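You operate a simulated robot arm through the tools that you are given. There is no shell and no other tool.

Carry out the task below with a simulated robot arm. There is one attempt and no reset: what you move stays moved.

## Task
Queue the three dates on belt 1 at the end plate at speed 5, then stop.
Fine: set the dial and swing the plate across before starting; other controls and tubs stay.

It is judged by the outcome, as a careful person would: the job done as asked, and still so three seconds after it is handed in. It fails if anything else is knocked over, pushed out of place, dropped, spilled or broken.

## Robot
A 6-joint arm with a two-finger gripper, fixed in place. Base frame: the origin is on the floor under the middle of its stand, x ahead of it, y to its left, z up. Lengths are in mm, angles in rad, forces in N, time in s.
It reaches about 1572 mm from its shoulder. Its first joint turns from -2.897 to 2.897 rad. Payload 2.45 kg.
The tool frame sits at the grasp point between the pads (the TCP): z along the fingers, y along the line on which they close. The tips reach 20 mm beyond it. The gripper opens to 140 mm; its body begins 168 mm behind the TCP.
Orientation is that of the tool frame in the base frame, as [roll, pitch, yaw] about the fixed x, y, z axes, in that order (R = Rz(yaw) Ry(pitch) Rx(roll)). With the fingers straight down and closing along the base's y, the tool's x points along the base's -x, its y along +y and its z along -z.

## Interface
- The arm moves only by the tool apply_moves. Its argument "series" is a list that holds one entry, the list of rows, each a list of 7 numbers: the finger opening in mm, from 0 to 140, then the shift along the base's x, y, z in units of 400 mm (1.0 is 400 mm), then the turn, a rotation vector about the base's x, y, z in units of 120 degrees (1.0 is 120 degrees). In form: [[[fingers, x, y, z, wx, wy, wz], ...]]. A call has 1 to 20 rows; each row is the pose to reach, as a shift and turn from the pose commanded when the call began. A call with a number of a shift or a turn outside -1 to 1 is refused whole. Rows are played at 5 a second. More than 50 mm and 0.15 rad between two rows, or a gripper value outside its range, and nothing of the call is played. A pose out of reach is approached as far as the arm can. The call stops where the force on the tool passes 40 N (or 10 N more than at its start, if that is more) or the arm is blocked; 0.2 s more then pass. The fingers move at their own pace (about 45 mm/s each) and stop on an object; they squeeze with about 43 N. The grip force told is the motor's: it shows also when the fingers shut on nothing. Time passes only in rows, and 0.2 s behind the last, so rows that repeat a pose let the fingers close. It gives the time, the measured TCP pose, the force on the tool (base axes), the opening and the grip force at its end, in the units of the frame above (readings bear some noise), with the torque about the TCP (base axes, N m) and any sound that the robot's microphone picked up.
- Cameras (640 x 400 px; columns grow to the right, rows downward): "scene" is fixed at [220.9, 643.6, 1657.8]; the picture's right is [0.14, 0.99, 0.00], its down [0.52, -0.08, -0.85] and it looks along [-0.84, 0.12, -0.52] (base axes); focal length 214 px, centre (320, 200). "wrist" rides on the gripper at [78, 11, -209] in the tool frame; the picture's right is [-0.14, 0.99, 0.00], its down [-0.92, -0.13, -0.37] and it looks along [-0.36, -0.05, 0.93] (tool axes); focal length 280 px, centre (320, 200). There is no depth. A picture from a camera that has moved, and an enlarged one, comes with that camera's place and axes in the base frame and with its lens. The place of the scene camera against the robot may be out by one fixed shift of up to 25 mm in any direction.
- snapshot(camera): a new picture of that camera. It takes no simulated time.
- close_up(camera, box): a new picture of the part [left, top, right, bottom] of that camera's present view, enlarged. It takes no simulated time.
- finish_job(): hands the job in; it is judged then, once.

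Places have to be worked out from the pictures, the camera data and where the tool is seen. Open the gripper and draw the arm clear of the work before you hand the job in, unless the task says otherwise.

The tools are called after "Call:" by a JSON object that holds its "op" and its "data". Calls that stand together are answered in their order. apply_moves: Moves the arm, as the interface text tells. Its arguments: {"type":"object","properties":{"series":{"type":"array","items":{"type":"array","items":{"type":"array","items":{"type":"number"}}}}},"required":["series"]} The other tools are called the same way: snapshot (camera) takes a picture; close_up (camera, box) takes an enlarged picture of a part of a camera's view; finish_job () hands the job in.

At the start:

```text
t: 0.0
tool_pos: [627.5, 70.1, 1298.5]
ee_rot: [3.14, 0.001, -3.14]
wrist_force: [0.2, -0.4, 1.1]
moment: [0.02, 0.0, 0.01]
width: 140.0
grasp_force: 0.1
```

scene: 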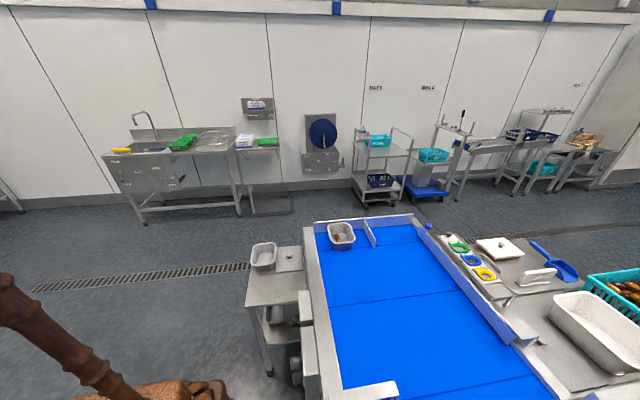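
wrist: 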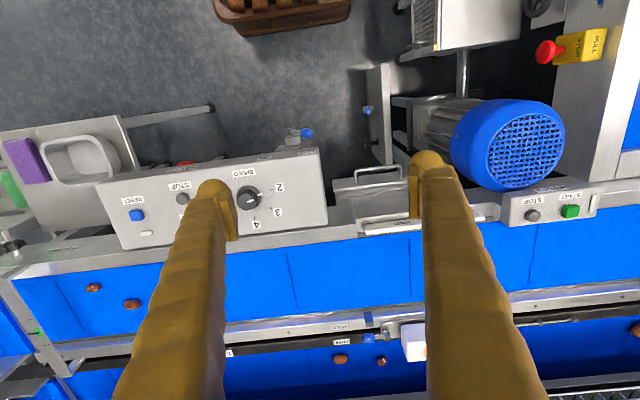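

The scene camera looks mostly behind the arm, while the wrist camera shows a control panel, belts and dates. I'll look closer at both views before moving.

Call:
{"op": "snapshot", "data": {"camera": "wrist"}}

Call:
{"op": "close_up", "data": {"camera": "wrist", "box": [80, 130, 340, 290]}}

Call:
{"op": "close_up", "data": {"camera": "wrist", "box": [320, 140, 640, 340]}}

Call:
{"op": "close_up", "data": {"camera": "wrist", "box": [0, 230, 240, 400]}}

Call:
{"op": "close_up", "data": {"camera": "wrist", "box": [220, 280, 460, 400]}}

Call:
{"op": "snapshot", "data": {"camera": "scene"}}

```text
taken
camera wrist: at [550.1, 81.5, 1508.2], right [0.14, 0.99, 0.0], down [0.92, -0.13, 0.37], along [0.37, -0.05, -0.93], focal length 280 px, centre (320, 200)
```

wrist: 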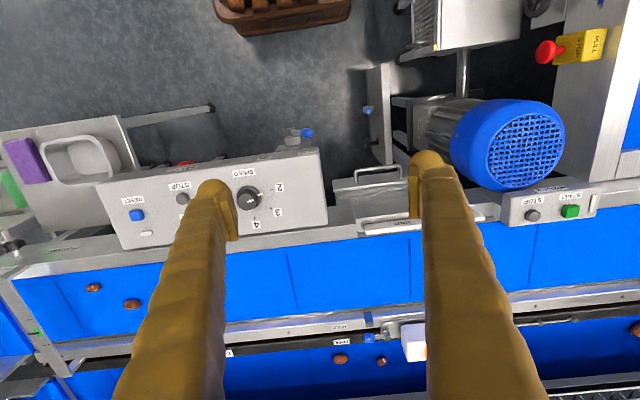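

```text
2.46 times, centred on (210, 210) of wrist
camera zoom: at [550.1, 81.5, 1508.2], right [0.14, 0.99, 0.0], down [0.92, -0.13, 0.37], along [0.37, -0.05, -0.93], focal length 690 px, centre (591, 175)
```

zoom: 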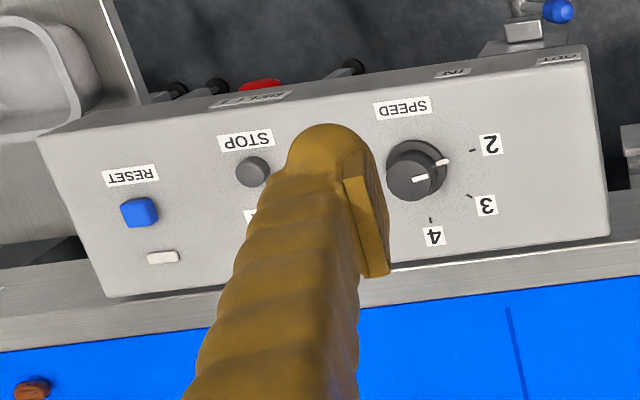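

```text
2.00 times, centred on (480, 240) of wrist
camera zoom: at [550.1, 81.5, 1508.2], right [0.14, 0.99, 0.0], down [0.92, -0.13, 0.37], along [0.37, -0.05, -0.93], focal length 561 px, centre (0, 120)
```

zoom: 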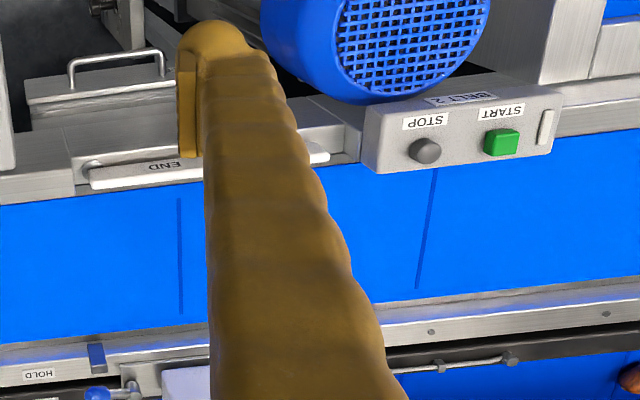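

```text
2.35 times, centred on (120, 315) of wrist
camera zoom: at [550.1, 81.5, 1508.2], right [0.14, 0.99, 0.0], down [0.92, -0.13, 0.37], along [0.37, -0.05, -0.93], focal length 660 px, centre (791, -71)
```

zoom: 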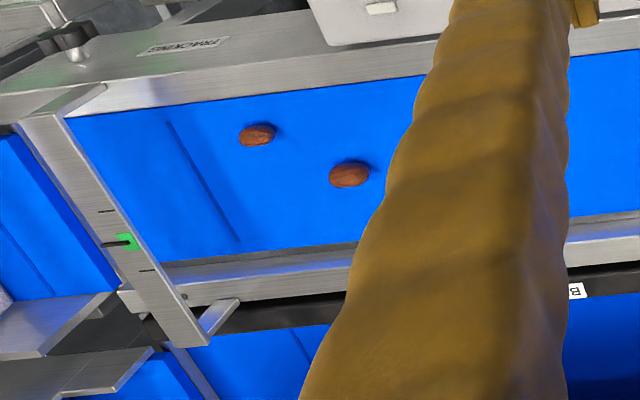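

```text
2.67 times, centred on (340, 340) of wrist
camera zoom: at [550.1, 81.5, 1508.2], right [0.14, 0.99, 0.0], down [0.92, -0.13, 0.37], along [0.37, -0.05, -0.93], focal length 748 px, centre (267, -173)
```

zoom: 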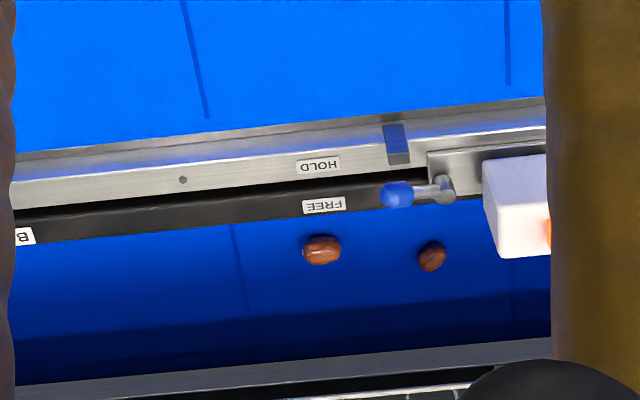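

```text
taken
```

scene: 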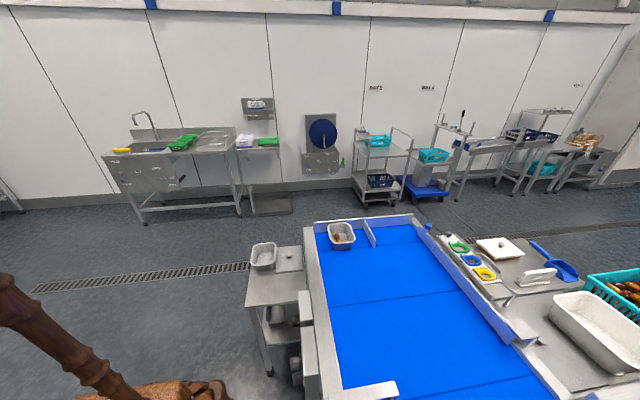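

The panel in front shows RESET, STOP, SPEED dial, and a plate marked END is beyond the dial. I'll shift the arm sideways (-y), staying high, to see the belt 1 panel without the fingers hiding it.

Call:
{"op": "apply_moves", "data": {"series": [[[140, 0, -0.12, 0, 0, 0, 0], [140, 0, -0.24, 0, 0, 0, 0], [140, 0, -0.36, 0, 0, 0, 0], [140, 0, -0.48, 0, 0, 0, 0], [140, 0, -0.6, 0, 0, 0, 0], [140, 0, -0.72, 0, 0, 0, 0], [140, 0, -0.84, 0, 0, 0, 0]]]}}

Call:
{"op": "snapshot", "data": {"camera": "wrist"}}

Call:
{"op": "snapshot", "data": {"camera": "scene"}}

```text
t: 1.6
tool_pos: [628.0, -267.3, 1299.5]
ee_rot: [-3.141, 0.002, -3.141]
wrist_force: [-0.5, 0.8, -0.9]
moment: [-0.01, -0.05, 0.02]
width: 140.3
grasp_force: 0.1
```

```text
taken
camera wrist: at [550.0, -256.3, 1509.7], right [0.14, 0.99, 0.0], down [0.92, -0.13, 0.37], along [0.37, -0.05, -0.93], focal length 280 px, centre (320, 200)
```

wrist: 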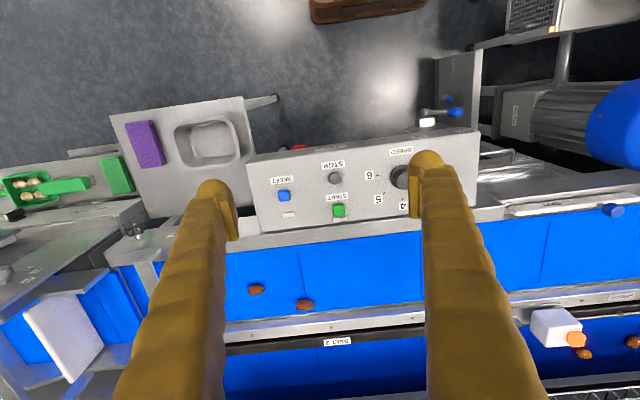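

```text
taken
```

scene: 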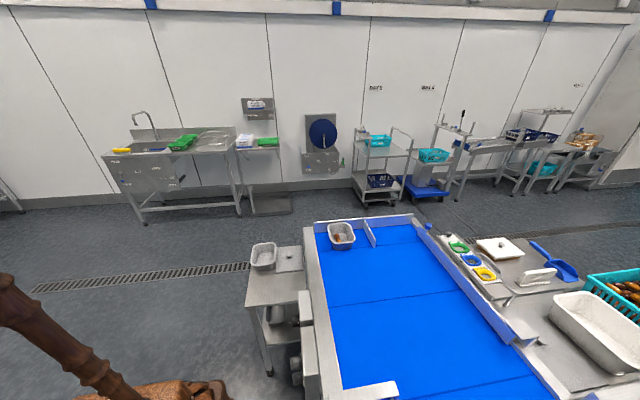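

The arm moved as expected. I'll enlarge the panel, the belts and the left end to read labels.

Call:
{"op": "close_up", "data": {"camera": "wrist", "box": [230, 110, 500, 270]}}

Call:
{"op": "close_up", "data": {"camera": "wrist", "box": [0, 80, 250, 400]}}

Call:
{"op": "close_up", "data": {"camera": "wrist", "box": [210, 230, 450, 400]}}

Call:
{"op": "close_up", "data": {"camera": "wrist", "box": [440, 40, 640, 240]}}

Call:
{"op": "close_up", "data": {"camera": "wrist", "box": [440, 180, 640, 380]}}

```text
2.37 times, centred on (365, 190) of wrist
camera zoom: at [550.0, -256.3, 1509.7], right [0.14, 0.99, 0.0], down [0.92, -0.13, 0.37], along [0.37, -0.05, -0.93], focal length 665 px, centre (213, 224)
```

zoom: 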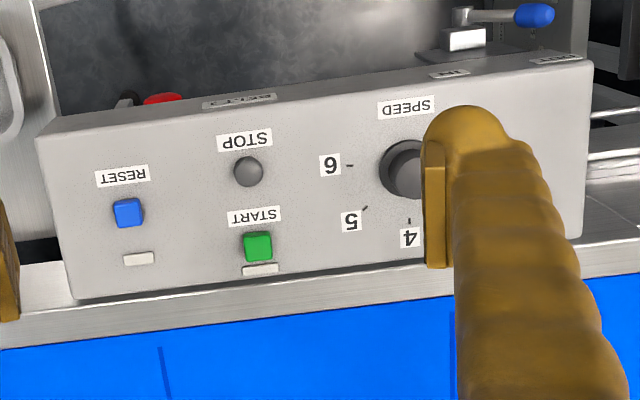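

```text
1.25 times, centred on (125, 240) of wrist
camera zoom: at [550.0, -256.3, 1509.7], right [0.14, 0.99, 0.0], down [0.92, -0.13, 0.37], along [0.37, -0.05, -0.93], focal length 350 px, centre (564, 150)
```

zoom: 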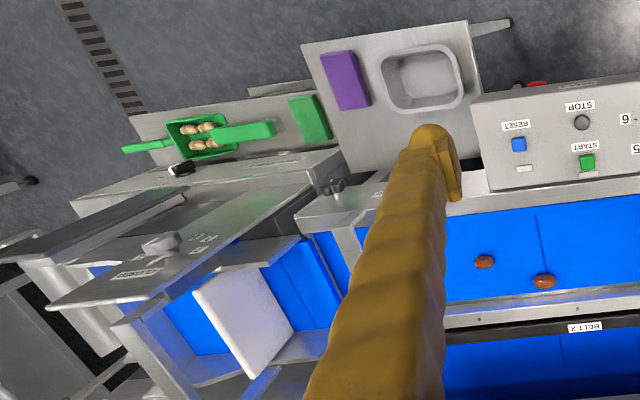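

```text
2.35 times, centred on (330, 315) of wrist
camera zoom: at [550.0, -256.3, 1509.7], right [0.14, 0.99, 0.0], down [0.92, -0.13, 0.37], along [0.37, -0.05, -0.93], focal length 660 px, centre (296, -71)
```

zoom: 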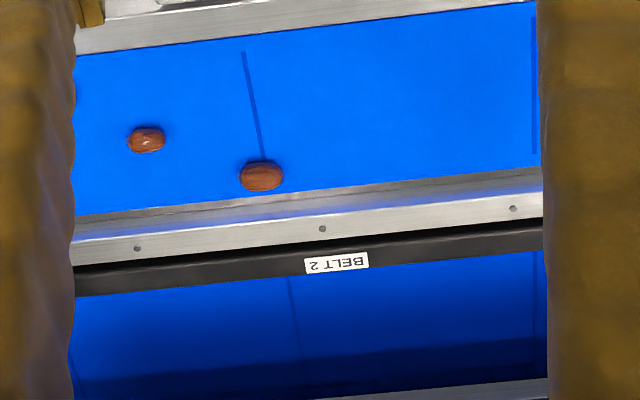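

```text
2.00 times, centred on (540, 140) of wrist
camera zoom: at [550.0, -256.3, 1509.7], right [0.14, 0.99, 0.0], down [0.92, -0.13, 0.37], along [0.37, -0.05, -0.93], focal length 561 px, centre (-120, 320)
```

zoom: 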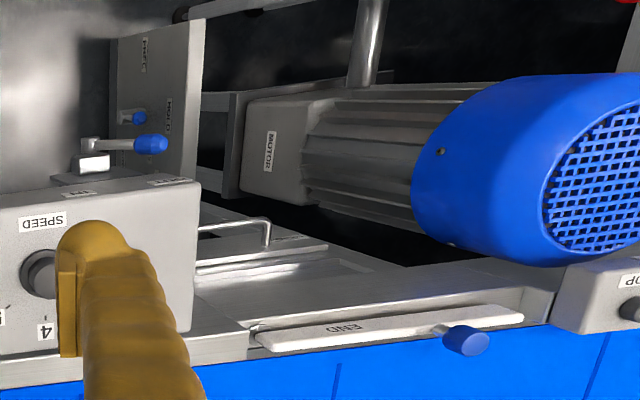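

```text
2.00 times, centred on (540, 280) of wrist
camera zoom: at [550.0, -256.3, 1509.7], right [0.14, 0.99, 0.0], down [0.92, -0.13, 0.37], along [0.37, -0.05, -0.93], focal length 561 px, centre (-120, 40)
```

zoom: 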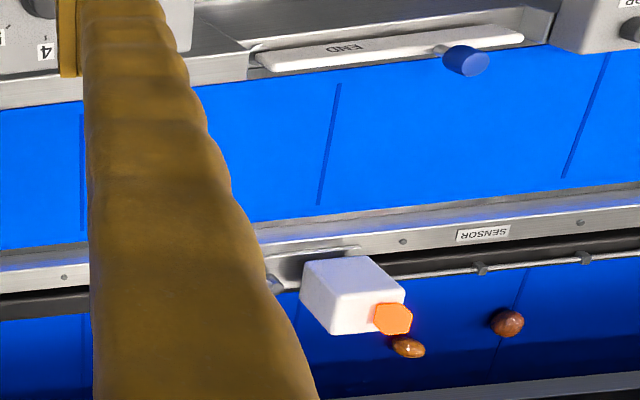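

The panel shows SPEED ticks 2–6 (the dial appears to be at 2), STOP and START belong to belt 1, and the END plate is parked along the belt-1 rail with a blue knob. Matching two views puts the dial near (746,-111,935) and the belt around z≈915. I'll centre the camera on the dial for a clear view.

Call:
{"op": "apply_moves", "data": {"series": [[[140, 0, 0.11, -0.05, 0, 0, 0], [140, 0, 0.22, -0.1, 0, 0, 0], [140, 0, 0.33, -0.15, 0, 0, 0], [140, 0, 0.44, -0.2, 0, 0, 0]]]}}

Call:
{"op": "snapshot", "data": {"camera": "wrist"}}

Call:
{"op": "close_up", "data": {"camera": "wrist", "box": [200, 100, 420, 240]}}

```text
t: 2.6
tool_pos: [627.9, -90.5, 1222.0]
ee_rot: [3.142, 0.0, 3.141]
wrist_force: [-0.9, -0.8, -0.4]
moment: [0.04, -0.03, -0.01]
width: 140.0
grasp_force: 0.1
```

```text
taken
camera wrist: at [549.2, -78.9, 1430.4], right [0.14, 0.99, 0.0], down [0.92, -0.13, 0.37], along [0.37, -0.05, -0.93], focal length 280 px, centre (320, 200)
```

wrist: 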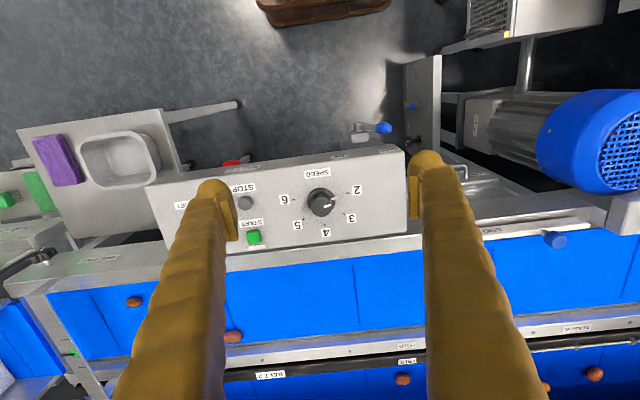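

```text
2.86 times, centred on (310, 170) of wrist
camera zoom: at [549.2, -78.9, 1430.4], right [0.14, 0.99, 0.0], down [0.92, -0.13, 0.37], along [0.37, -0.05, -0.93], focal length 801 px, centre (349, 286)
```

zoom: 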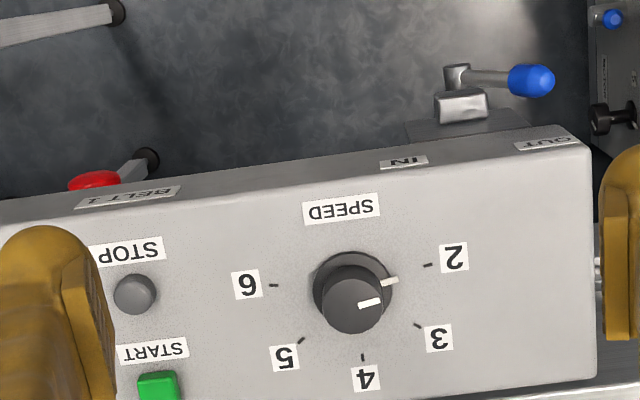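

The dial pointer sits at 2; ticks are about 50° apart with 4 facing +x, so going to 5 is roughly 150° clockwise seen from above. Now I'll shift toward +y to inspect the END plate and its knob.

Call:
{"op": "apply_moves", "data": {"series": [[[140, 0, 0.12, 0, 0, 0, 0], [140, 0, 0.24, 0, 0, 0, 0], [140, 0, 0.36, 0, 0, 0, 0], [140, 0, 0.48, 0, 0, 0, 0], [140, 0, 0.6, 0, 0, 0, 0], [140, 0, 0.72, 0, 0, 0, 0], [140, 0, 0.82, 0, 0, 0, 0]]]}}

Call:
{"op": "snapshot", "data": {"camera": "wrist"}}

Call:
{"op": "close_up", "data": {"camera": "wrist", "box": [220, 160, 440, 300]}}

Call:
{"op": "close_up", "data": {"camera": "wrist", "box": [220, 280, 440, 400]}}

```text
t: 4.2
tool_pos: [628.7, 237.7, 1222.0]
ee_rot: [-3.14, 0.0, 3.14]
wrist_force: [-0.4, -0.1, 0.2]
moment: [0.01, -0.02, -0.01]
width: 140.2
grasp_force: 0.1
```

```text
taken
camera wrist: at [551.9, 249.4, 1431.0], right [0.14, 0.99, 0.0], down [0.92, -0.13, 0.37], along [0.37, -0.05, -0.93], focal length 280 px, centre (320, 200)
```

wrist: 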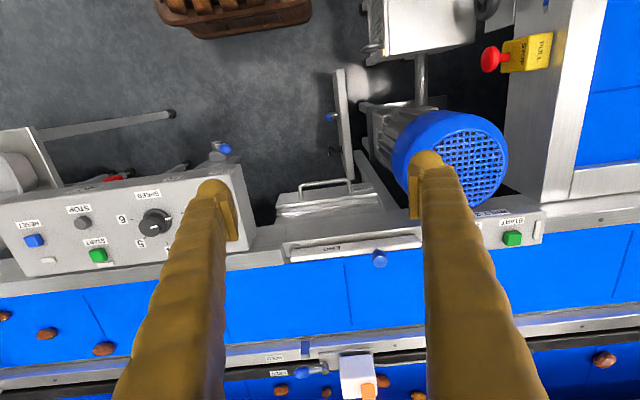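

```text
2.86 times, centred on (330, 230) of wrist
camera zoom: at [551.9, 249.4, 1431.0], right [0.14, 0.99, 0.0], down [0.92, -0.13, 0.37], along [0.37, -0.05, -0.93], focal length 801 px, centre (291, 114)
```

zoom: 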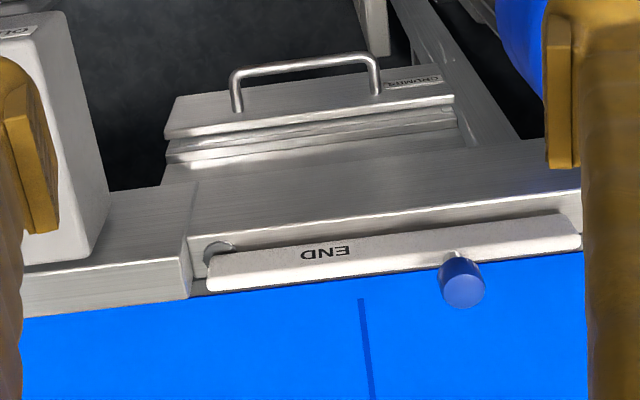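

```text
2.91 times, centred on (330, 340) of wrist
camera zoom: at [551.9, 249.4, 1431.0], right [0.14, 0.99, 0.0], down [0.92, -0.13, 0.37], along [0.37, -0.05, -0.93], focal length 816 px, centre (291, -207)
```

zoom: 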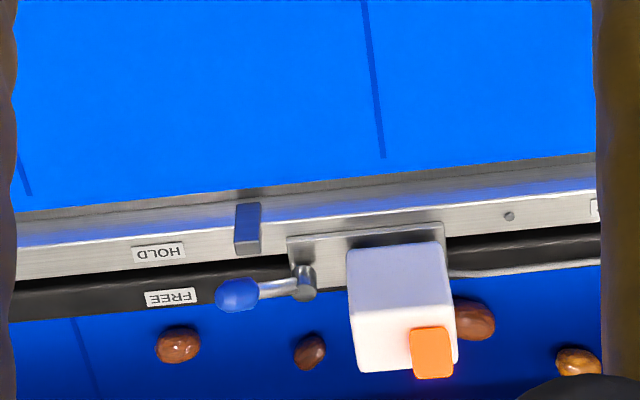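

All three belt‑1 dates are on the left, upstream of the plate. The END plate pivots at its -y end near (865,115) with a blue knob near its free end, and there's a blue block on the far rail where the free end would arrive; I'll zoom in on the knob, pivot and block.

Call:
{"op": "close_up", "data": {"camera": "wrist", "box": [340, 230, 430, 290]}}

Call:
{"op": "close_up", "data": {"camera": "wrist", "box": [270, 220, 360, 280]}}

Call:
{"op": "close_up", "data": {"camera": "wrist", "box": [250, 320, 370, 400]}}

Call:
{"op": "close_up", "data": {"camera": "wrist", "box": [0, 290, 130, 376]}}

Call:
{"op": "close_up", "data": {"camera": "wrist", "box": [440, 180, 640, 300]}}

```text
6.67 times, centred on (385, 260) of wrist
camera zoom: at [551.9, 249.4, 1431.0], right [0.14, 0.99, 0.0], down [0.92, -0.13, 0.37], along [0.37, -0.05, -0.93], focal length 1869 px, centre (-113, -200)
```

zoom: 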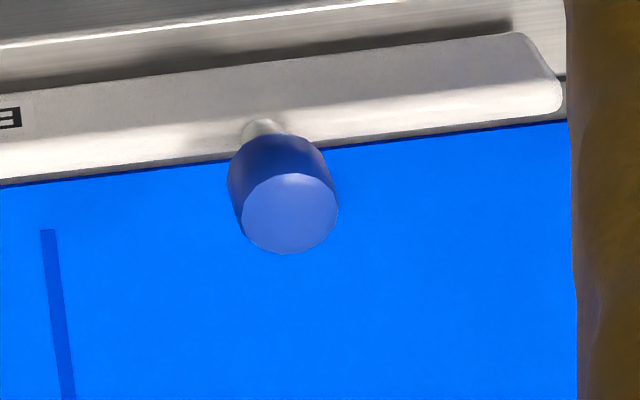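

```text
6.67 times, centred on (315, 250) of wrist
camera zoom: at [551.9, 249.4, 1431.0], right [0.14, 0.99, 0.0], down [0.92, -0.13, 0.37], along [0.37, -0.05, -0.93], focal length 1869 px, centre (353, -133)
```

zoom: 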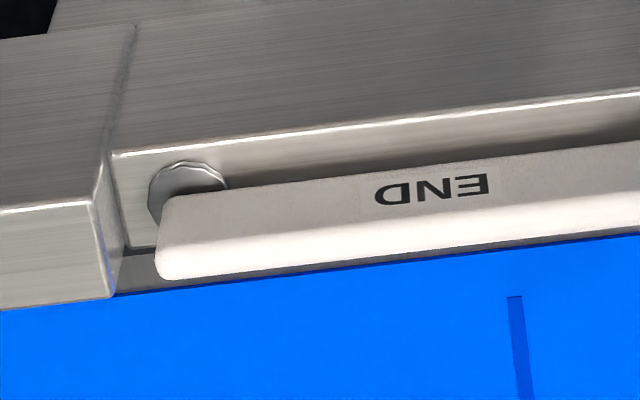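

```text
5.00 times, centred on (310, 360) of wrist
camera zoom: at [551.9, 249.4, 1431.0], right [0.14, 0.99, 0.0], down [0.92, -0.13, 0.37], along [0.37, -0.05, -0.93], focal length 1402 px, centre (370, -600)
```

zoom: 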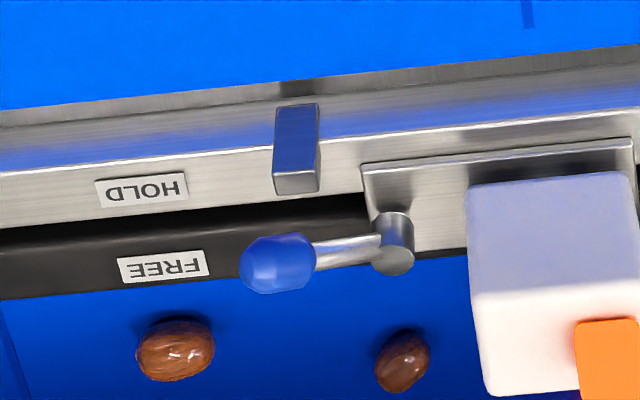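

```text
4.65 times, centred on (65, 333) of wrist
camera zoom: at [551.9, 249.4, 1431.0], right [0.14, 0.99, 0.0], down [0.92, -0.13, 0.37], along [0.37, -0.05, -0.93], focal length 1304 px, centre (1506, -419)
```

zoom: 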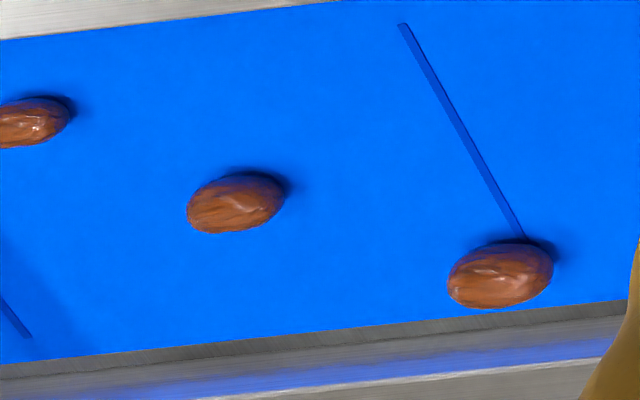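

```text
3.20 times, centred on (540, 240) of wrist
camera zoom: at [551.9, 249.4, 1431.0], right [0.14, 0.99, 0.0], down [0.92, -0.13, 0.37], along [0.37, -0.05, -0.93], focal length 897 px, centre (-384, 72)
```

zoom: 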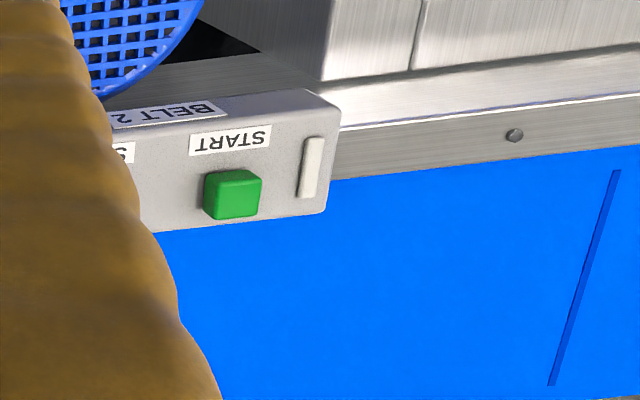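

The knob is a vertical post about 31 mm across, centred near (870,320), spanning z≈940–980, on a plate from y≈145 to 415. I'll take close-ups of the dial and buttons from this second viewpoint to triangulate their heights.

Call:
{"op": "close_up", "data": {"camera": "wrist", "box": [100, 170, 220, 250]}}

Call:
{"op": "close_up", "data": {"camera": "wrist", "box": [0, 180, 130, 280]}}

```text
5.00 times, centred on (160, 210) of wrist
camera zoom: at [551.9, 249.4, 1431.0], right [0.14, 0.99, 0.0], down [0.92, -0.13, 0.37], along [0.37, -0.05, -0.93], focal length 1402 px, centre (1120, 150)
```

zoom: 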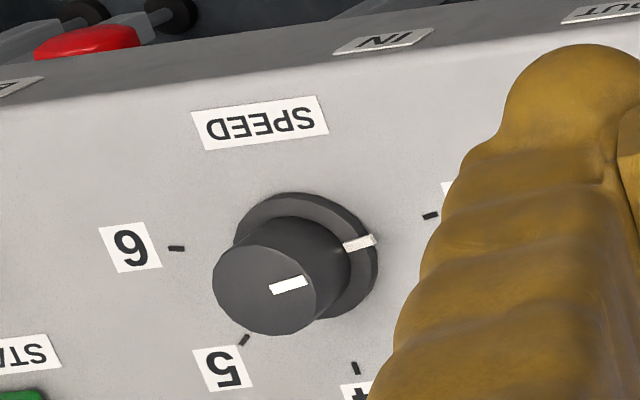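

```text
4.00 times, centred on (65, 230) of wrist
camera zoom: at [551.9, 249.4, 1431.0], right [0.14, 0.99, 0.0], down [0.92, -0.13, 0.37], along [0.37, -0.05, -0.93], focal length 1122 px, centre (1340, 80)
```

zoom: 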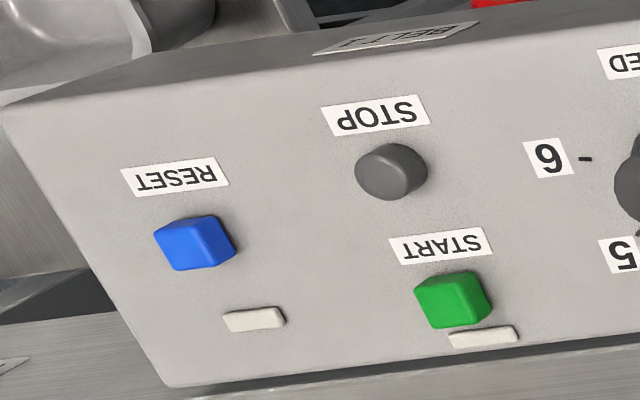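

Triangulation gives: dial cap ~40 mm across at (747,-104), z≈930–955 on a level panel; STOP top at (730,-249,932); START top at (804,-250,935). I'll hover over the dial and check alignment.

Call:
{"op": "apply_moves", "data": {"series": [[[140, 0.033, -0.095, -0.04, 0, 0, 0], [130, 0.066, -0.19, -0.08, 0, 0, 0], [120, 0.099, -0.285, -0.12, 0, 0, 0], [110, 0.132, -0.38, -0.16, 0, 0, 0], [100, 0.165, -0.475, -0.2, 0, 0, 0], [90, 0.198, -0.57, -0.24, 0, 0, 0], [90, 0.231, -0.665, -0.28, 0, 0, 0], [90, 0.264, -0.76, -0.32, 0, 0, 0], [90, 0.297, -0.8555, -0.355, 0, 0, 0], [90, 0.297, -0.8555, -0.355, 0, 0, 0]]]}}

Call:
{"op": "snapshot", "data": {"camera": "wrist"}}

Call:
{"op": "close_up", "data": {"camera": "wrist", "box": [220, 200, 440, 340]}}

Call:
{"op": "snapshot", "data": {"camera": "scene"}}

```text
t: 6.4
tool_pos: [747.6, -106.4, 1078.1]
ee_rot: [3.141, 0.0, -3.141]
wrist_force: [0.2, 0.4, 0.3]
moment: [-0.02, 0.04, 0.0]
width: 90.1
grasp_force: 0.1
```

```text
taken
camera wrist: at [670.3, -93.5, 1287.6], right [0.14, 0.99, 0.0], down [0.92, -0.13, 0.37], along [0.37, -0.05, -0.93], focal length 280 px, centre (320, 200)
```

wrist: 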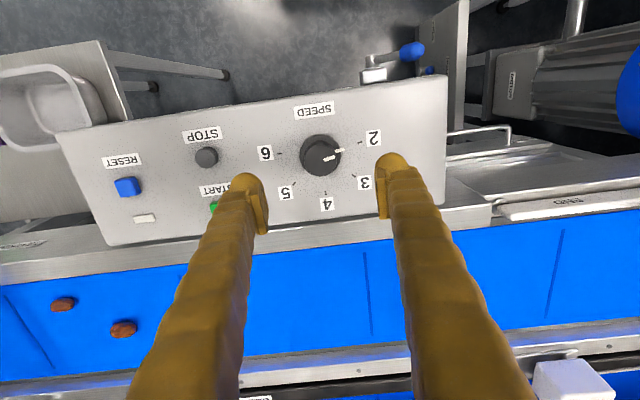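

```text
2.86 times, centred on (330, 270) of wrist
camera zoom: at [670.3, -93.5, 1287.6], right [0.14, 0.99, 0.0], down [0.92, -0.13, 0.37], along [0.37, -0.05, -0.93], focal length 801 px, centre (291, 0)
```

zoom: 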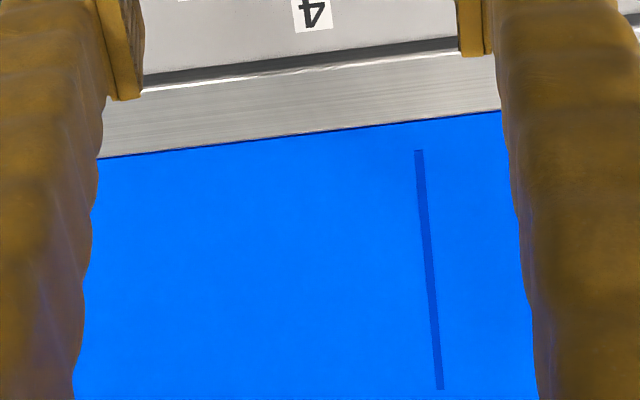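

```text
taken
```

scene: 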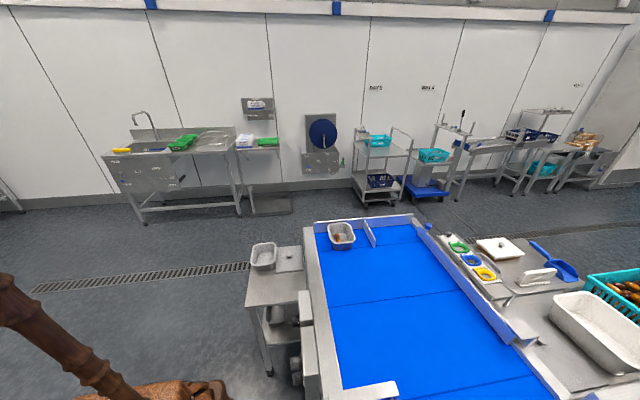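

The hover matches the estimate. One close-up of the dial for the exact centre before going down.

Call:
{"op": "close_up", "data": {"camera": "wrist", "box": [250, 95, 400, 215]}}

```text
3.33 times, centred on (325, 155) of wrist
camera zoom: at [670.3, -93.5, 1287.6], right [0.14, 0.99, 0.0], down [0.92, -0.13, 0.37], along [0.37, -0.05, -0.93], focal length 935 px, centre (303, 350)
```

zoom: 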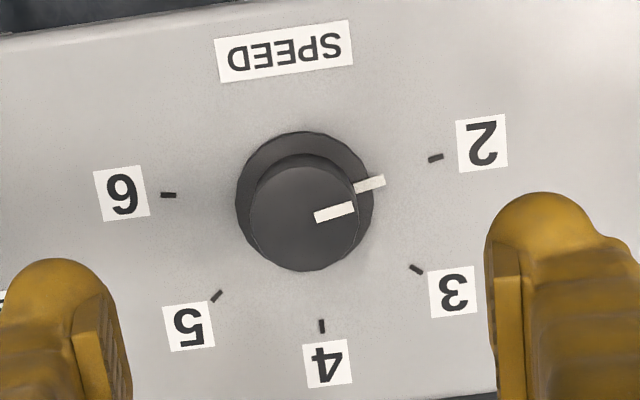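

Dial axis at about (749.5,-103.7), pointer on 2. I'll turn the gripper +75° about vertical at this height so the 150° clockwise twist is spread evenly about the wrist's neutral position.

Call:
{"op": "apply_moves", "data": {"series": [[[90, 0.007, 0.002, 0, 0, 0, 0.07], [90, 0.007, 0.002, 0, 0, 0, 0.14], [90, 0.007, 0.002, 0, 0, 0, 0.21], [90, 0.007, 0.002, 0, 0, 0, 0.28], [90, 0.007, 0.002, 0, 0, 0, 0.35], [90, 0.007, 0.002, 0, 0, 0, 0.42], [90, 0.007, 0.002, 0, 0, 0, 0.49], [90, 0.007, 0.002, 0, 0, 0, 0.56], [90, 0.007, 0.002, 0, 0, 0, 0.625], [90, 0.007, 0.002, 0, 0, 0, 0.625]]]}}

Call:
{"op": "snapshot", "data": {"camera": "wrist"}}

```text
t: 8.6
tool_pos: [749.9, -104.1, 1076.3]
ee_rot: [3.14, 0.002, -1.833]
wrist_force: [0.1, -0.7, -0.6]
moment: [0.01, -0.03, 0.0]
width: 90.0
grasp_force: 0.1
```

```text
taken
camera wrist: at [719.9, -175.9, 1285.7], right [-0.92, 0.39, 0.0], down [0.36, 0.86, 0.37], along [0.14, 0.34, -0.93], focal length 280 px, centre (320, 200)
```

wrist: 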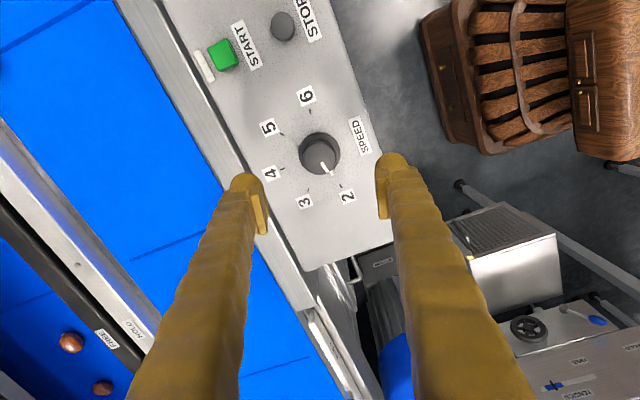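

The wrist turned freely and the dial lies between the fingers. Now straight down to TCP z≈956 with the fingers open around the cap.

Call:
{"op": "apply_moves", "data": {"series": [[[90, 0, 0, -0.1, 0, 0, 0], [80, 0, 0, -0.2, 0, 0, 0], [75, 0, 0, -0.25, 0, 0, 0], [75, 0, 0, -0.28, 0, 0, 0], [75, 0, 0, -0.3, 0, 0, 0], [75, 0, 0, -0.3, 0, 0, 0]]]}}

Call:
{"op": "snapshot", "data": {"camera": "wrist"}}

Call:
{"op": "close_up", "data": {"camera": "wrist", "box": [230, 90, 410, 210]}}

```text
t: 10.0
tool_pos: [750.2, -103.8, 957.8]
ee_rot: [3.141, 0.002, -1.834]
wrist_force: [-0.7, -0.3, 0.1]
moment: [-0.03, 0.03, -0.01]
width: 74.9
grasp_force: 0.1
```

```text
taken
camera wrist: at [719.8, -175.5, 1166.9], right [-0.92, 0.39, 0.0], down [0.36, 0.86, 0.37], along [0.14, 0.34, -0.93], focal length 280 px, centre (320, 200)
```

wrist: 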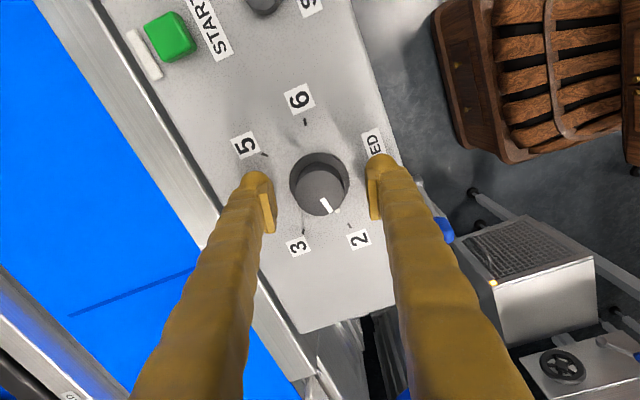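

```text
3.33 times, centred on (320, 150) of wrist
camera zoom: at [719.8, -175.5, 1166.9], right [-0.92, 0.39, 0.0], down [0.36, 0.86, 0.37], along [0.14, 0.34, -0.93], focal length 935 px, centre (320, 367)
```

zoom: 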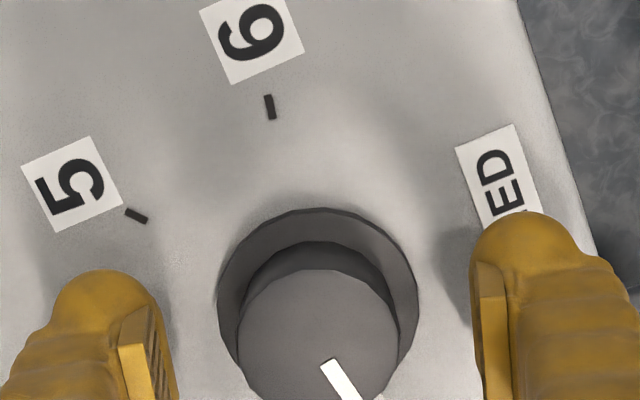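

The cap is centred between the pads. Closing the fingers on it now.

Call:
{"op": "apply_moves", "data": {"series": [[[60, 0, 0, -0.005, 0, 0, 0], [45, 0, 0, -0.005, 0, 0, 0], [30, 0, 0, -0.005, 0, 0, 0], [30, 0, 0, -0.005, 0, 0, 0], [30, 0, 0, -0.005, 0, 0, 0]]]}}

Call:
{"op": "close_up", "data": {"camera": "wrist", "box": [220, 100, 420, 240]}}

```text
t: 11.2
tool_pos: [749.2, -103.3, 956.4]
ee_rot: [3.141, 0.001, -1.832]
wrist_force: [4.2, -1.5, -2.5]
moment: [0.01, -0.06, 0.0]
width: 38.6
grasp_force: 45.2
```

```text
2.86 times, centred on (320, 170) of wrist
camera zoom: at [720.0, -175.7, 1165.2], right [-0.92, 0.39, 0.0], down [0.36, 0.86, 0.37], along [0.14, 0.34, -0.93], focal length 801 px, centre (320, 286)
```

zoom: 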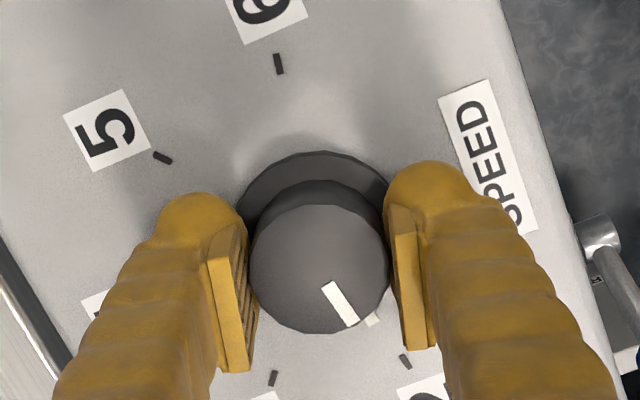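

Gripped at 38.6 mm with 45 N. Turning clockwise (seen from above) 75° as the first half.

Call:
{"op": "apply_moves", "data": {"series": [[[30, 0, 0, 0, 0, 0, -0.065], [30, 0, 0, 0, 0, 0, -0.13], [30, 0, 0, 0, 0, 0, -0.195], [30, 0, 0, 0, 0, 0, -0.26], [30, 0, 0, 0, 0, 0, -0.325], [30, 0, 0, 0, 0, 0, -0.39], [30, 0, 0, 0, 0, 0, -0.455], [30, 0, 0, 0, 0, 0, -0.52], [30, 0, 0, 0, 0, 0, -0.58], [30, 0, 0, 0, 0, 0, -0.625], [30, 0, 0, 0, 0, 0, -0.625]]]}}

Call:
{"op": "close_up", "data": {"camera": "wrist", "box": [220, 100, 420, 240]}}

```text
t: 12.8
tool_pos: [750.7, -104.5, 955.1]
ee_rot: [-3.139, 0.004, -2.726]
wrist_force: [4.9, -1.4, -2.9]
moment: [-0.1, -0.03, 0.01]
width: 38.6
grasp_force: 44.8
stopped in row 7: the force on the tool passed its limit at 41 N (the readings are from after the stop); the commanded pose is now the measured one
```

```text
2.86 times, centred on (320, 170) of wrist
camera zoom: at [674.6, -125.1, 1164.9], right [-0.27, 0.96, 0.0], down [0.89, 0.25, 0.37], along [0.36, 0.1, -0.93], focal length 801 px, centre (320, 286)
```

zoom: 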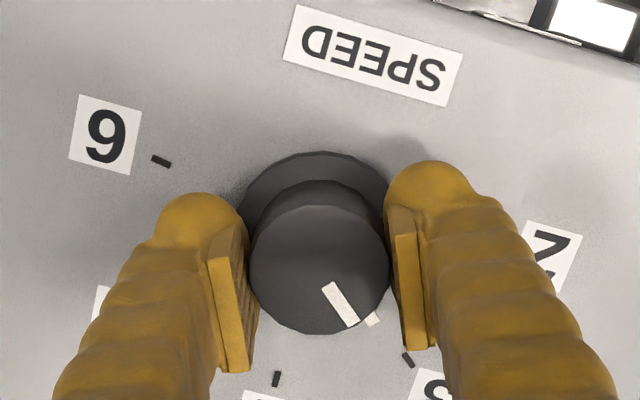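

The dial turned 51° with the grip and reached tick 3, then a brief 41 N spike (likely the detent) stopped the call; readings are low again. I'll continue more slowly.

Call:
{"op": "apply_moves", "data": {"series": [[[30, 0, 0, 0, 0, 0, -0.03], [30, 0, 0, 0, 0, 0, -0.06], [30, 0, 0, 0, 0, 0, -0.09], [30, 0, 0, 0, 0, 0, -0.12], [30, 0, 0, 0, 0, 0, -0.15], [30, 0, 0, 0, 0, 0, -0.18], [30, 0, 0, 0, 0, 0, -0.21], [30, 0, 0, 0, 0, 0, -0.21]]]}}

Call:
{"op": "close_up", "data": {"camera": "wrist", "box": [220, 100, 420, 240]}}

```text
t: 14.6
tool_pos: [750.7, -106.2, 956.3]
ee_rot: [-3.139, 0.003, 3.119]
wrist_force: [-5.2, -26.1, -8.6]
moment: [-0.2, 0.12, 0.01]
width: 38.6
grasp_force: 44.9
```

```text
2.86 times, centred on (320, 170) of wrist
camera zoom: at [673.0, -90.8, 1165.0], right [0.16, 0.99, 0.0], down [0.92, -0.15, 0.37], along [0.37, -0.06, -0.93], focal length 801 px, centre (320, 286)
```

zoom: 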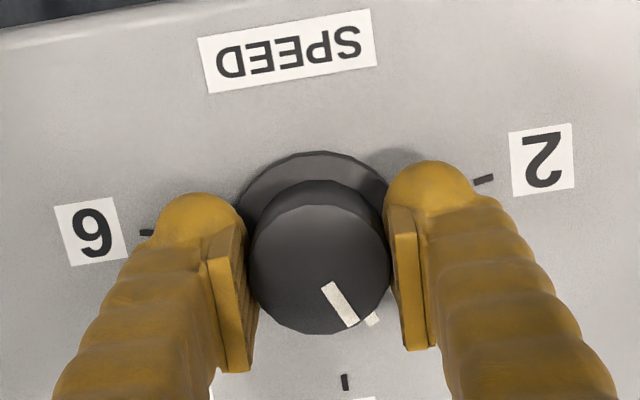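

The dial follows (now midway 3→4) but a 26 N side load in -y shows the grip is slightly off the dial axis. I'll release, and re-grip centred.

Call:
{"op": "apply_moves", "data": {"series": [[[70, 0, 0, 0, 0, 0, 0], [70, 0, 0, 0, 0, 0, 0], [70, 0, 0, 0, 0, 0, 0], [70, 0, 0, 0, 0, 0, 0]]]}}

Call:
{"op": "close_up", "data": {"camera": "wrist", "box": [220, 100, 420, 240]}}

Call:
{"op": "snapshot", "data": {"camera": "wrist"}}

```text
t: 15.6
tool_pos: [752.2, -104.3, 955.5]
ee_rot: [-3.141, 0.004, 3.117]
wrist_force: [-0.4, 0.5, 0.5]
moment: [-0.07, 0.0, -0.02]
width: 70.0
grasp_force: 0.2
```

```text
2.86 times, centred on (320, 170) of wrist
camera zoom: at [673.2, -90.3, 1165.2], right [0.16, 0.99, 0.0], down [0.92, -0.15, 0.37], along [0.37, -0.06, -0.93], focal length 801 px, centre (320, 286)
```

zoom: 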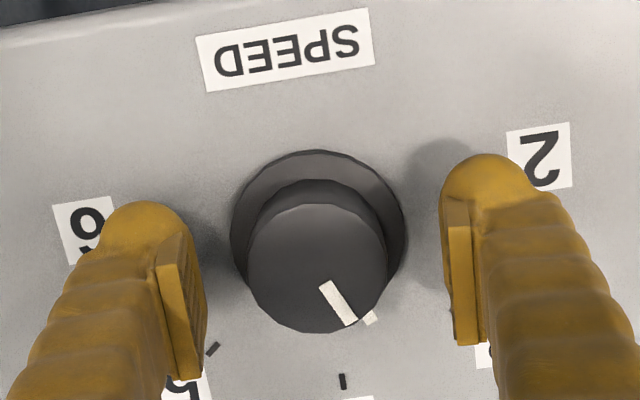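

```text
taken
camera wrist: at [673.2, -90.3, 1165.2], right [0.16, 0.99, 0.0], down [0.92, -0.15, 0.37], along [0.37, -0.06, -0.93], focal length 280 px, centre (320, 200)
```

wrist: 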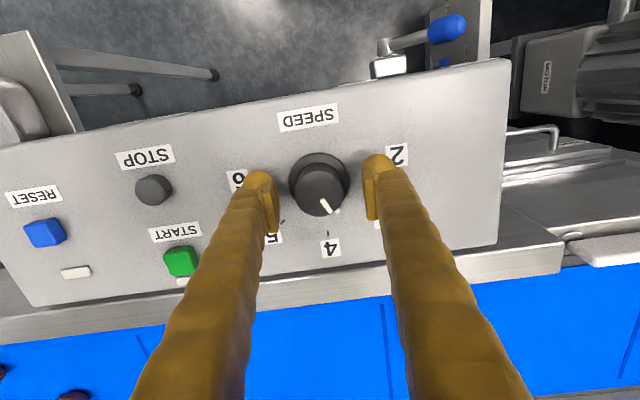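

Released; forces are zero and the dial stayed put between 3 and 4. The cap sits ~1.7 mm toward -x and ~0.8 mm toward -y of the TCP, so I'll shift and re-grip, then check side load.

Call:
{"op": "apply_moves", "data": {"series": [[[70, -0.0042, -0.0025, 0, 0, 0, 0], [50, -0.0042, -0.0025, 0, 0, 0, 0], [30, -0.0042, -0.0025, 0, 0, 0, 0], [30, -0.0042, -0.0025, 0, 0, 0, 0], [30, -0.0042, -0.0025, 0, 0, 0, 0], [30, -0.0042, -0.0025, 0, 0, 0, 0]]]}}

```text
t: 17.0
tool_pos: [750.1, -104.6, 955.5]
ee_rot: [-3.14, 0.003, 3.117]
wrist_force: [-1.0, 1.5, 1.3]
moment: [0.04, 0.0, -0.01]
width: 38.6
grasp_force: 44.8
```

Side load is near zero now. Continuing the clockwise turn slowly.

Call:
{"op": "apply_moves", "data": {"series": [[[30, 0, 0, 0, 0, 0, -0.03], [30, 0, 0, 0, 0, 0, -0.06], [30, 0, 0, 0, 0, 0, -0.09], [30, 0, 0, 0, 0, 0, -0.12], [30, 0, 0, 0, 0, 0, -0.15], [30, 0, 0, 0, 0, 0, -0.18], [30, 0, 0, 0, 0, 0, -0.21], [30, 0, 0, 0, 0, 0, -0.24], [30, 0, 0, 0, 0, 0, -0.27], [30, 0, 0, 0, 0, 0, -0.3], [30, 0, 0, 0, 0, 0, -0.3]]]}}

Call:
{"op": "close_up", "data": {"camera": "wrist", "box": [220, 100, 420, 240]}}

```text
t: 19.4
tool_pos: [749.7, -106.1, 954.1]
ee_rot: [3.141, 0.003, 2.49]
wrist_force: [23.9, 25.5, -10.4]
moment: [0.19, -0.24, 0.0]
width: 38.6
grasp_force: 45.1
```

```text
2.86 times, centred on (320, 170) of wrist
camera zoom: at [694.0, -47.1, 1165.0], right [0.71, 0.7, 0.0], down [0.65, -0.66, 0.37], along [0.26, -0.27, -0.93], focal length 801 px, centre (320, 286)
```

zoom: 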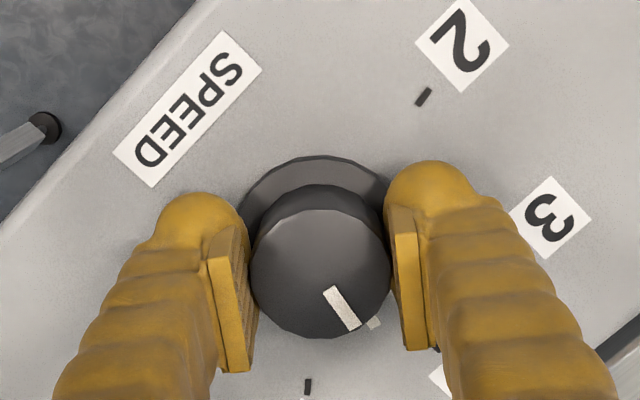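

The dial has followed to about 112° of the 150°, but side load is (24, 25) N again. I'll nudge the tool about 1 mm in +x and +y to relieve it before continuing.

Call:
{"op": "apply_moves", "data": {"series": [[[30, 0.0025, 0.0025, 0, 0, 0, 0], [30, 0.0025, 0.0025, 0, 0, 0, 0]]]}}

```text
t: 20.0
tool_pos: [749.8, -105.3, 955.4]
ee_rot: [-3.141, 0.002, 2.489]
wrist_force: [11.3, 2.1, -6.9]
moment: [-0.02, -0.11, 0.01]
width: 38.6
grasp_force: 45.4
```

That relieved most of it (about 15–20 N per mm). I'll continue the turn with a small +x compensation, in two halves.

Call:
{"op": "apply_moves", "data": {"series": [[[30, 0.0015, 0, 0, 0, 0, -0.02], [30, 0.002, 0, 0, 0, 0, -0.045], [30, 0.0025, 0, 0, 0, 0, -0.07], [30, 0.003, 0, 0, 0, 0, -0.095], [30, 0.0033, 0, 0, 0, 0, -0.12], [30, 0.0036, 0, 0, 0, 0, -0.145], [30, 0.0036, 0, 0, 0, 0, -0.145]]]}}

Call:
{"op": "close_up", "data": {"camera": "wrist", "box": [220, 100, 420, 240]}}

```text
t: 21.4
tool_pos: [749.4, -104.3, 955.5]
ee_rot: [-3.138, 0.005, 2.19]
wrist_force: [-5.2, -1.9, 7.8]
moment: [-0.04, 0.02, 0.01]
width: 38.5
grasp_force: 45.2
stopped in row 7: the force on the tool passed its limit at 42 N (the readings are from after the stop); the commanded pose is now the measured one
```

```text
2.86 times, centred on (320, 170) of wrist
camera zoom: at [713.9, -33.0, 1165.1], right [0.89, 0.46, 0.0], down [0.43, -0.82, 0.37], along [0.17, -0.33, -0.93], focal length 801 px, centre (320, 286)
```

zoom: 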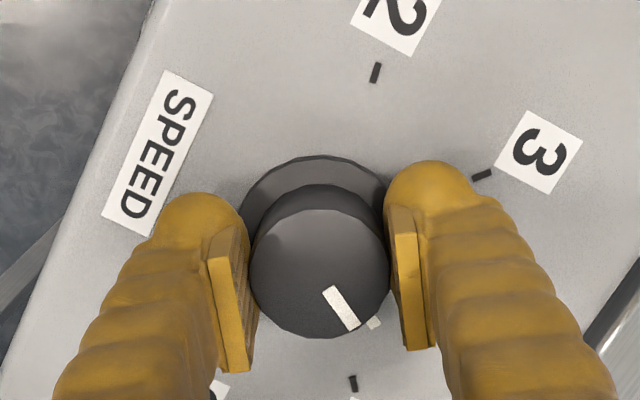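

Total turn is now ≈129°; pointer is about 20° short of the 5 tick. The load is near zero again, so I'll finish the remaining turn slowly.

Call:
{"op": "apply_moves", "data": {"series": [[[30, 0, 0, 0, 0, 0, -0.025], [30, 0, 0, 0, 0, 0, -0.05], [30, 0, 0, 0, 0, 0, -0.075], [30, 0, 0, 0, 0, 0, -0.1], [30, 0, 0, 0, 0, 0, -0.1]]]}}

Call:
{"op": "close_up", "data": {"camera": "wrist", "box": [220, 100, 420, 240]}}

```text
t: 22.6
tool_pos: [750.3, -105.1, 955.7]
ee_rot: [-3.139, 0.003, 1.981]
wrist_force: [-26.3, -7.4, 19.0]
moment: [-0.11, 0.31, -0.04]
width: 38.4
grasp_force: 45.4
```

```text
2.86 times, centred on (320, 170) of wrist
camera zoom: at [729.6, -26.9, 1165.0], right [0.96, 0.27, 0.0], down [0.25, -0.89, 0.37], along [0.1, -0.36, -0.93], focal length 801 px, centre (320, 286)
```

zoom: 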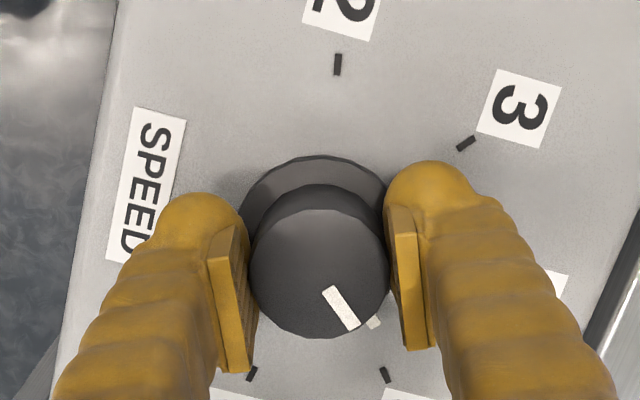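

About 9° left to the 5 tick; I'll relieve the -x load by ~1.2 mm and finish the turn.

Call:
{"op": "apply_moves", "data": {"series": [[[30, -0.003, -0.0008, 0.001, 0, 0, -0.01], [30, -0.003, -0.0008, 0.001, 0, 0, -0.035], [30, -0.003, -0.0008, 0.001, 0, 0, -0.055], [30, -0.003, -0.0008, 0.001, 0, 0, -0.072], [30, -0.003, -0.0008, 0.001, 0, 0, -0.072]]]}}

Call:
{"op": "close_up", "data": {"camera": "wrist", "box": [220, 100, 420, 240]}}

```text
t: 23.8
tool_pos: [750.9, -104.7, 956.1]
ee_rot: [-3.139, 0.002, 1.829]
wrist_force: [16.0, 13.3, -4.6]
moment: [0.19, -0.18, -0.03]
width: 38.5
grasp_force: 45.0
```

```text
2.86 times, centred on (320, 170) of wrist
camera zoom: at [740.9, -24.9, 1165.0], right [0.99, 0.12, 0.0], down [0.11, -0.92, 0.37], along [0.04, -0.37, -0.93], focal length 801 px, centre (320, 286)
```

zoom: 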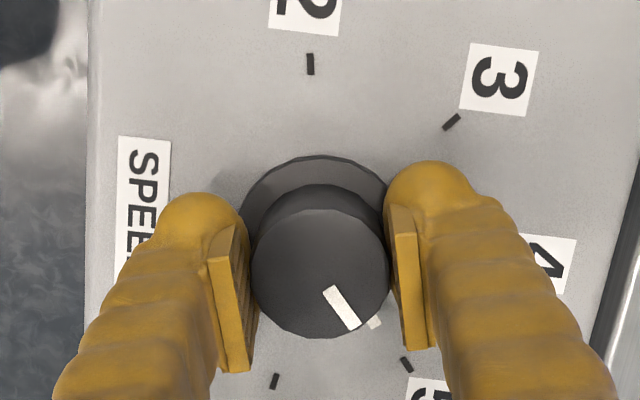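

Yaw change totals 150.2° and the 5 tick lines up with the pointer just as the 2 tick did at the start. I'll relieve the residual load and open the fingers.

Call:
{"op": "apply_moves", "data": {"series": [[[30, 0.002, 0.0018, 0, 0, 0, 0], [30, 0.002, 0.0018, 0, 0, 0, 0], [50, 0.002, 0.0018, 0, 0, 0, 0], [75, 0.002, 0.0018, 0, 0, 0, 0], [75, 0.002, 0.0018, 0, 0, 0, 0], [75, 0.002, 0.0018, 0, 0, 0, 0]]]}}

Call:
{"op": "close_up", "data": {"camera": "wrist", "box": [220, 100, 420, 240]}}

```text
t: 25.2
tool_pos: [750.4, -105.9, 956.3]
ee_rot: [-3.137, 0.003, 1.829]
wrist_force: [0.4, -0.2, 0.2]
moment: [0.0, -0.01, -0.01]
width: 75.2
grasp_force: 0.1
```

```text
2.86 times, centred on (320, 170) of wrist
camera zoom: at [741.4, -24.7, 1165.4], right [0.99, 0.12, 0.0], down [0.11, -0.92, 0.37], along [0.04, -0.37, -0.93], focal length 801 px, centre (320, 286)
```

zoom: 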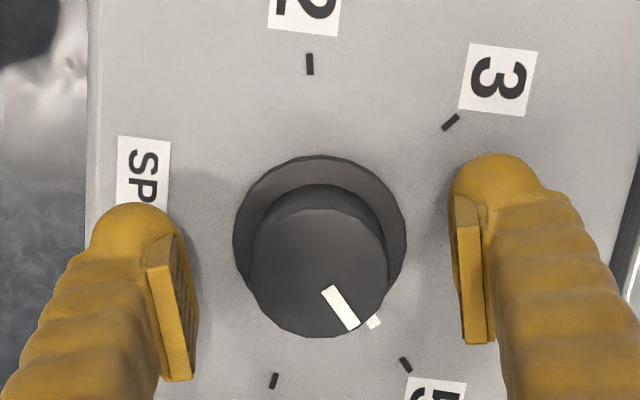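

The pointer reads 5. I'll rise straight up and turn the wrist back to neutral, then verify the dial from above.

Call:
{"op": "apply_moves", "data": {"series": [[[75, 0, 0, 0.1, 0, 0, 0], [75, 0, 0, 0.2, 0, 0, 0], [80, 0, 0, 0.3, 0, 0, 0.07], [90, 0, 0, 0.32, 0, 0, 0.14], [100, 0, 0, 0.32, 0, 0, 0.21], [110, 0, 0, 0.32, 0, 0, 0.28], [120, 0, 0, 0.32, 0, 0, 0.35], [130, 0, 0, 0.32, 0, 0, 0.42], [140, 0, 0, 0.32, 0, 0, 0.49], [140, 0, 0, 0.32, 0, 0, 0.56], [140, 0, 0, 0.32, 0, 0, 0.625], [140, 0, 0, 0.32, 0, 0, 0.625]]]}}

Call:
{"op": "close_up", "data": {"camera": "wrist", "box": [220, 80, 420, 220]}}

Call:
{"op": "snapshot", "data": {"camera": "wrist"}}

```text
t: 27.8
tool_pos: [749.5, -103.4, 1084.2]
ee_rot: [-3.137, 0.001, 3.141]
wrist_force: [-0.5, 0.0, 0.7]
moment: [-0.02, 0.01, -0.03]
width: 140.3
grasp_force: 0.0
```

```text
2.86 times, centred on (320, 150) of wrist
camera zoom: at [671.7, -91.7, 1293.5], right [0.14, 0.99, 0.0], down [0.92, -0.13, 0.37], along [0.37, -0.05, -0.93], focal length 801 px, centre (320, 343)
```

zoom: 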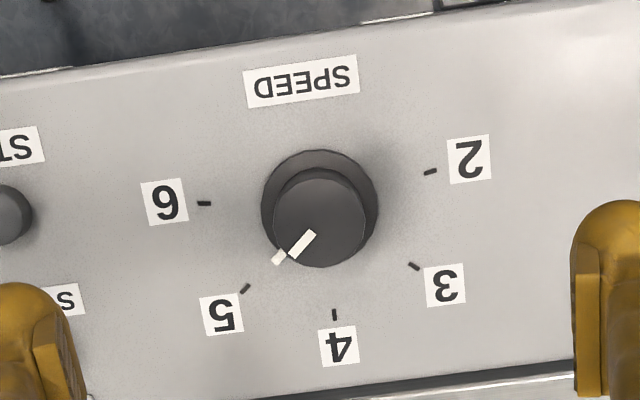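

```text
taken
camera wrist: at [671.7, -91.7, 1293.5], right [0.14, 0.99, 0.0], down [0.92, -0.13, 0.37], along [0.37, -0.05, -0.93], focal length 280 px, centre (320, 200)
```

wrist: 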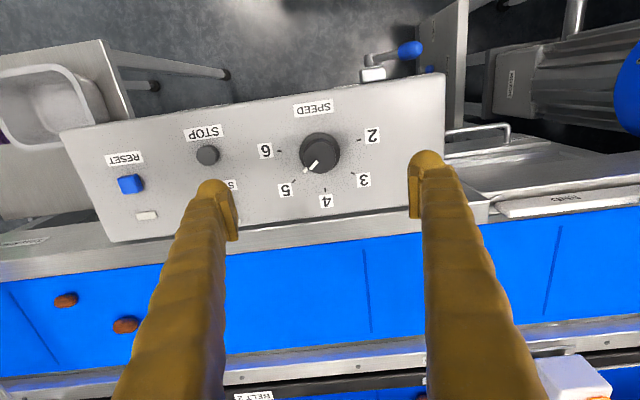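

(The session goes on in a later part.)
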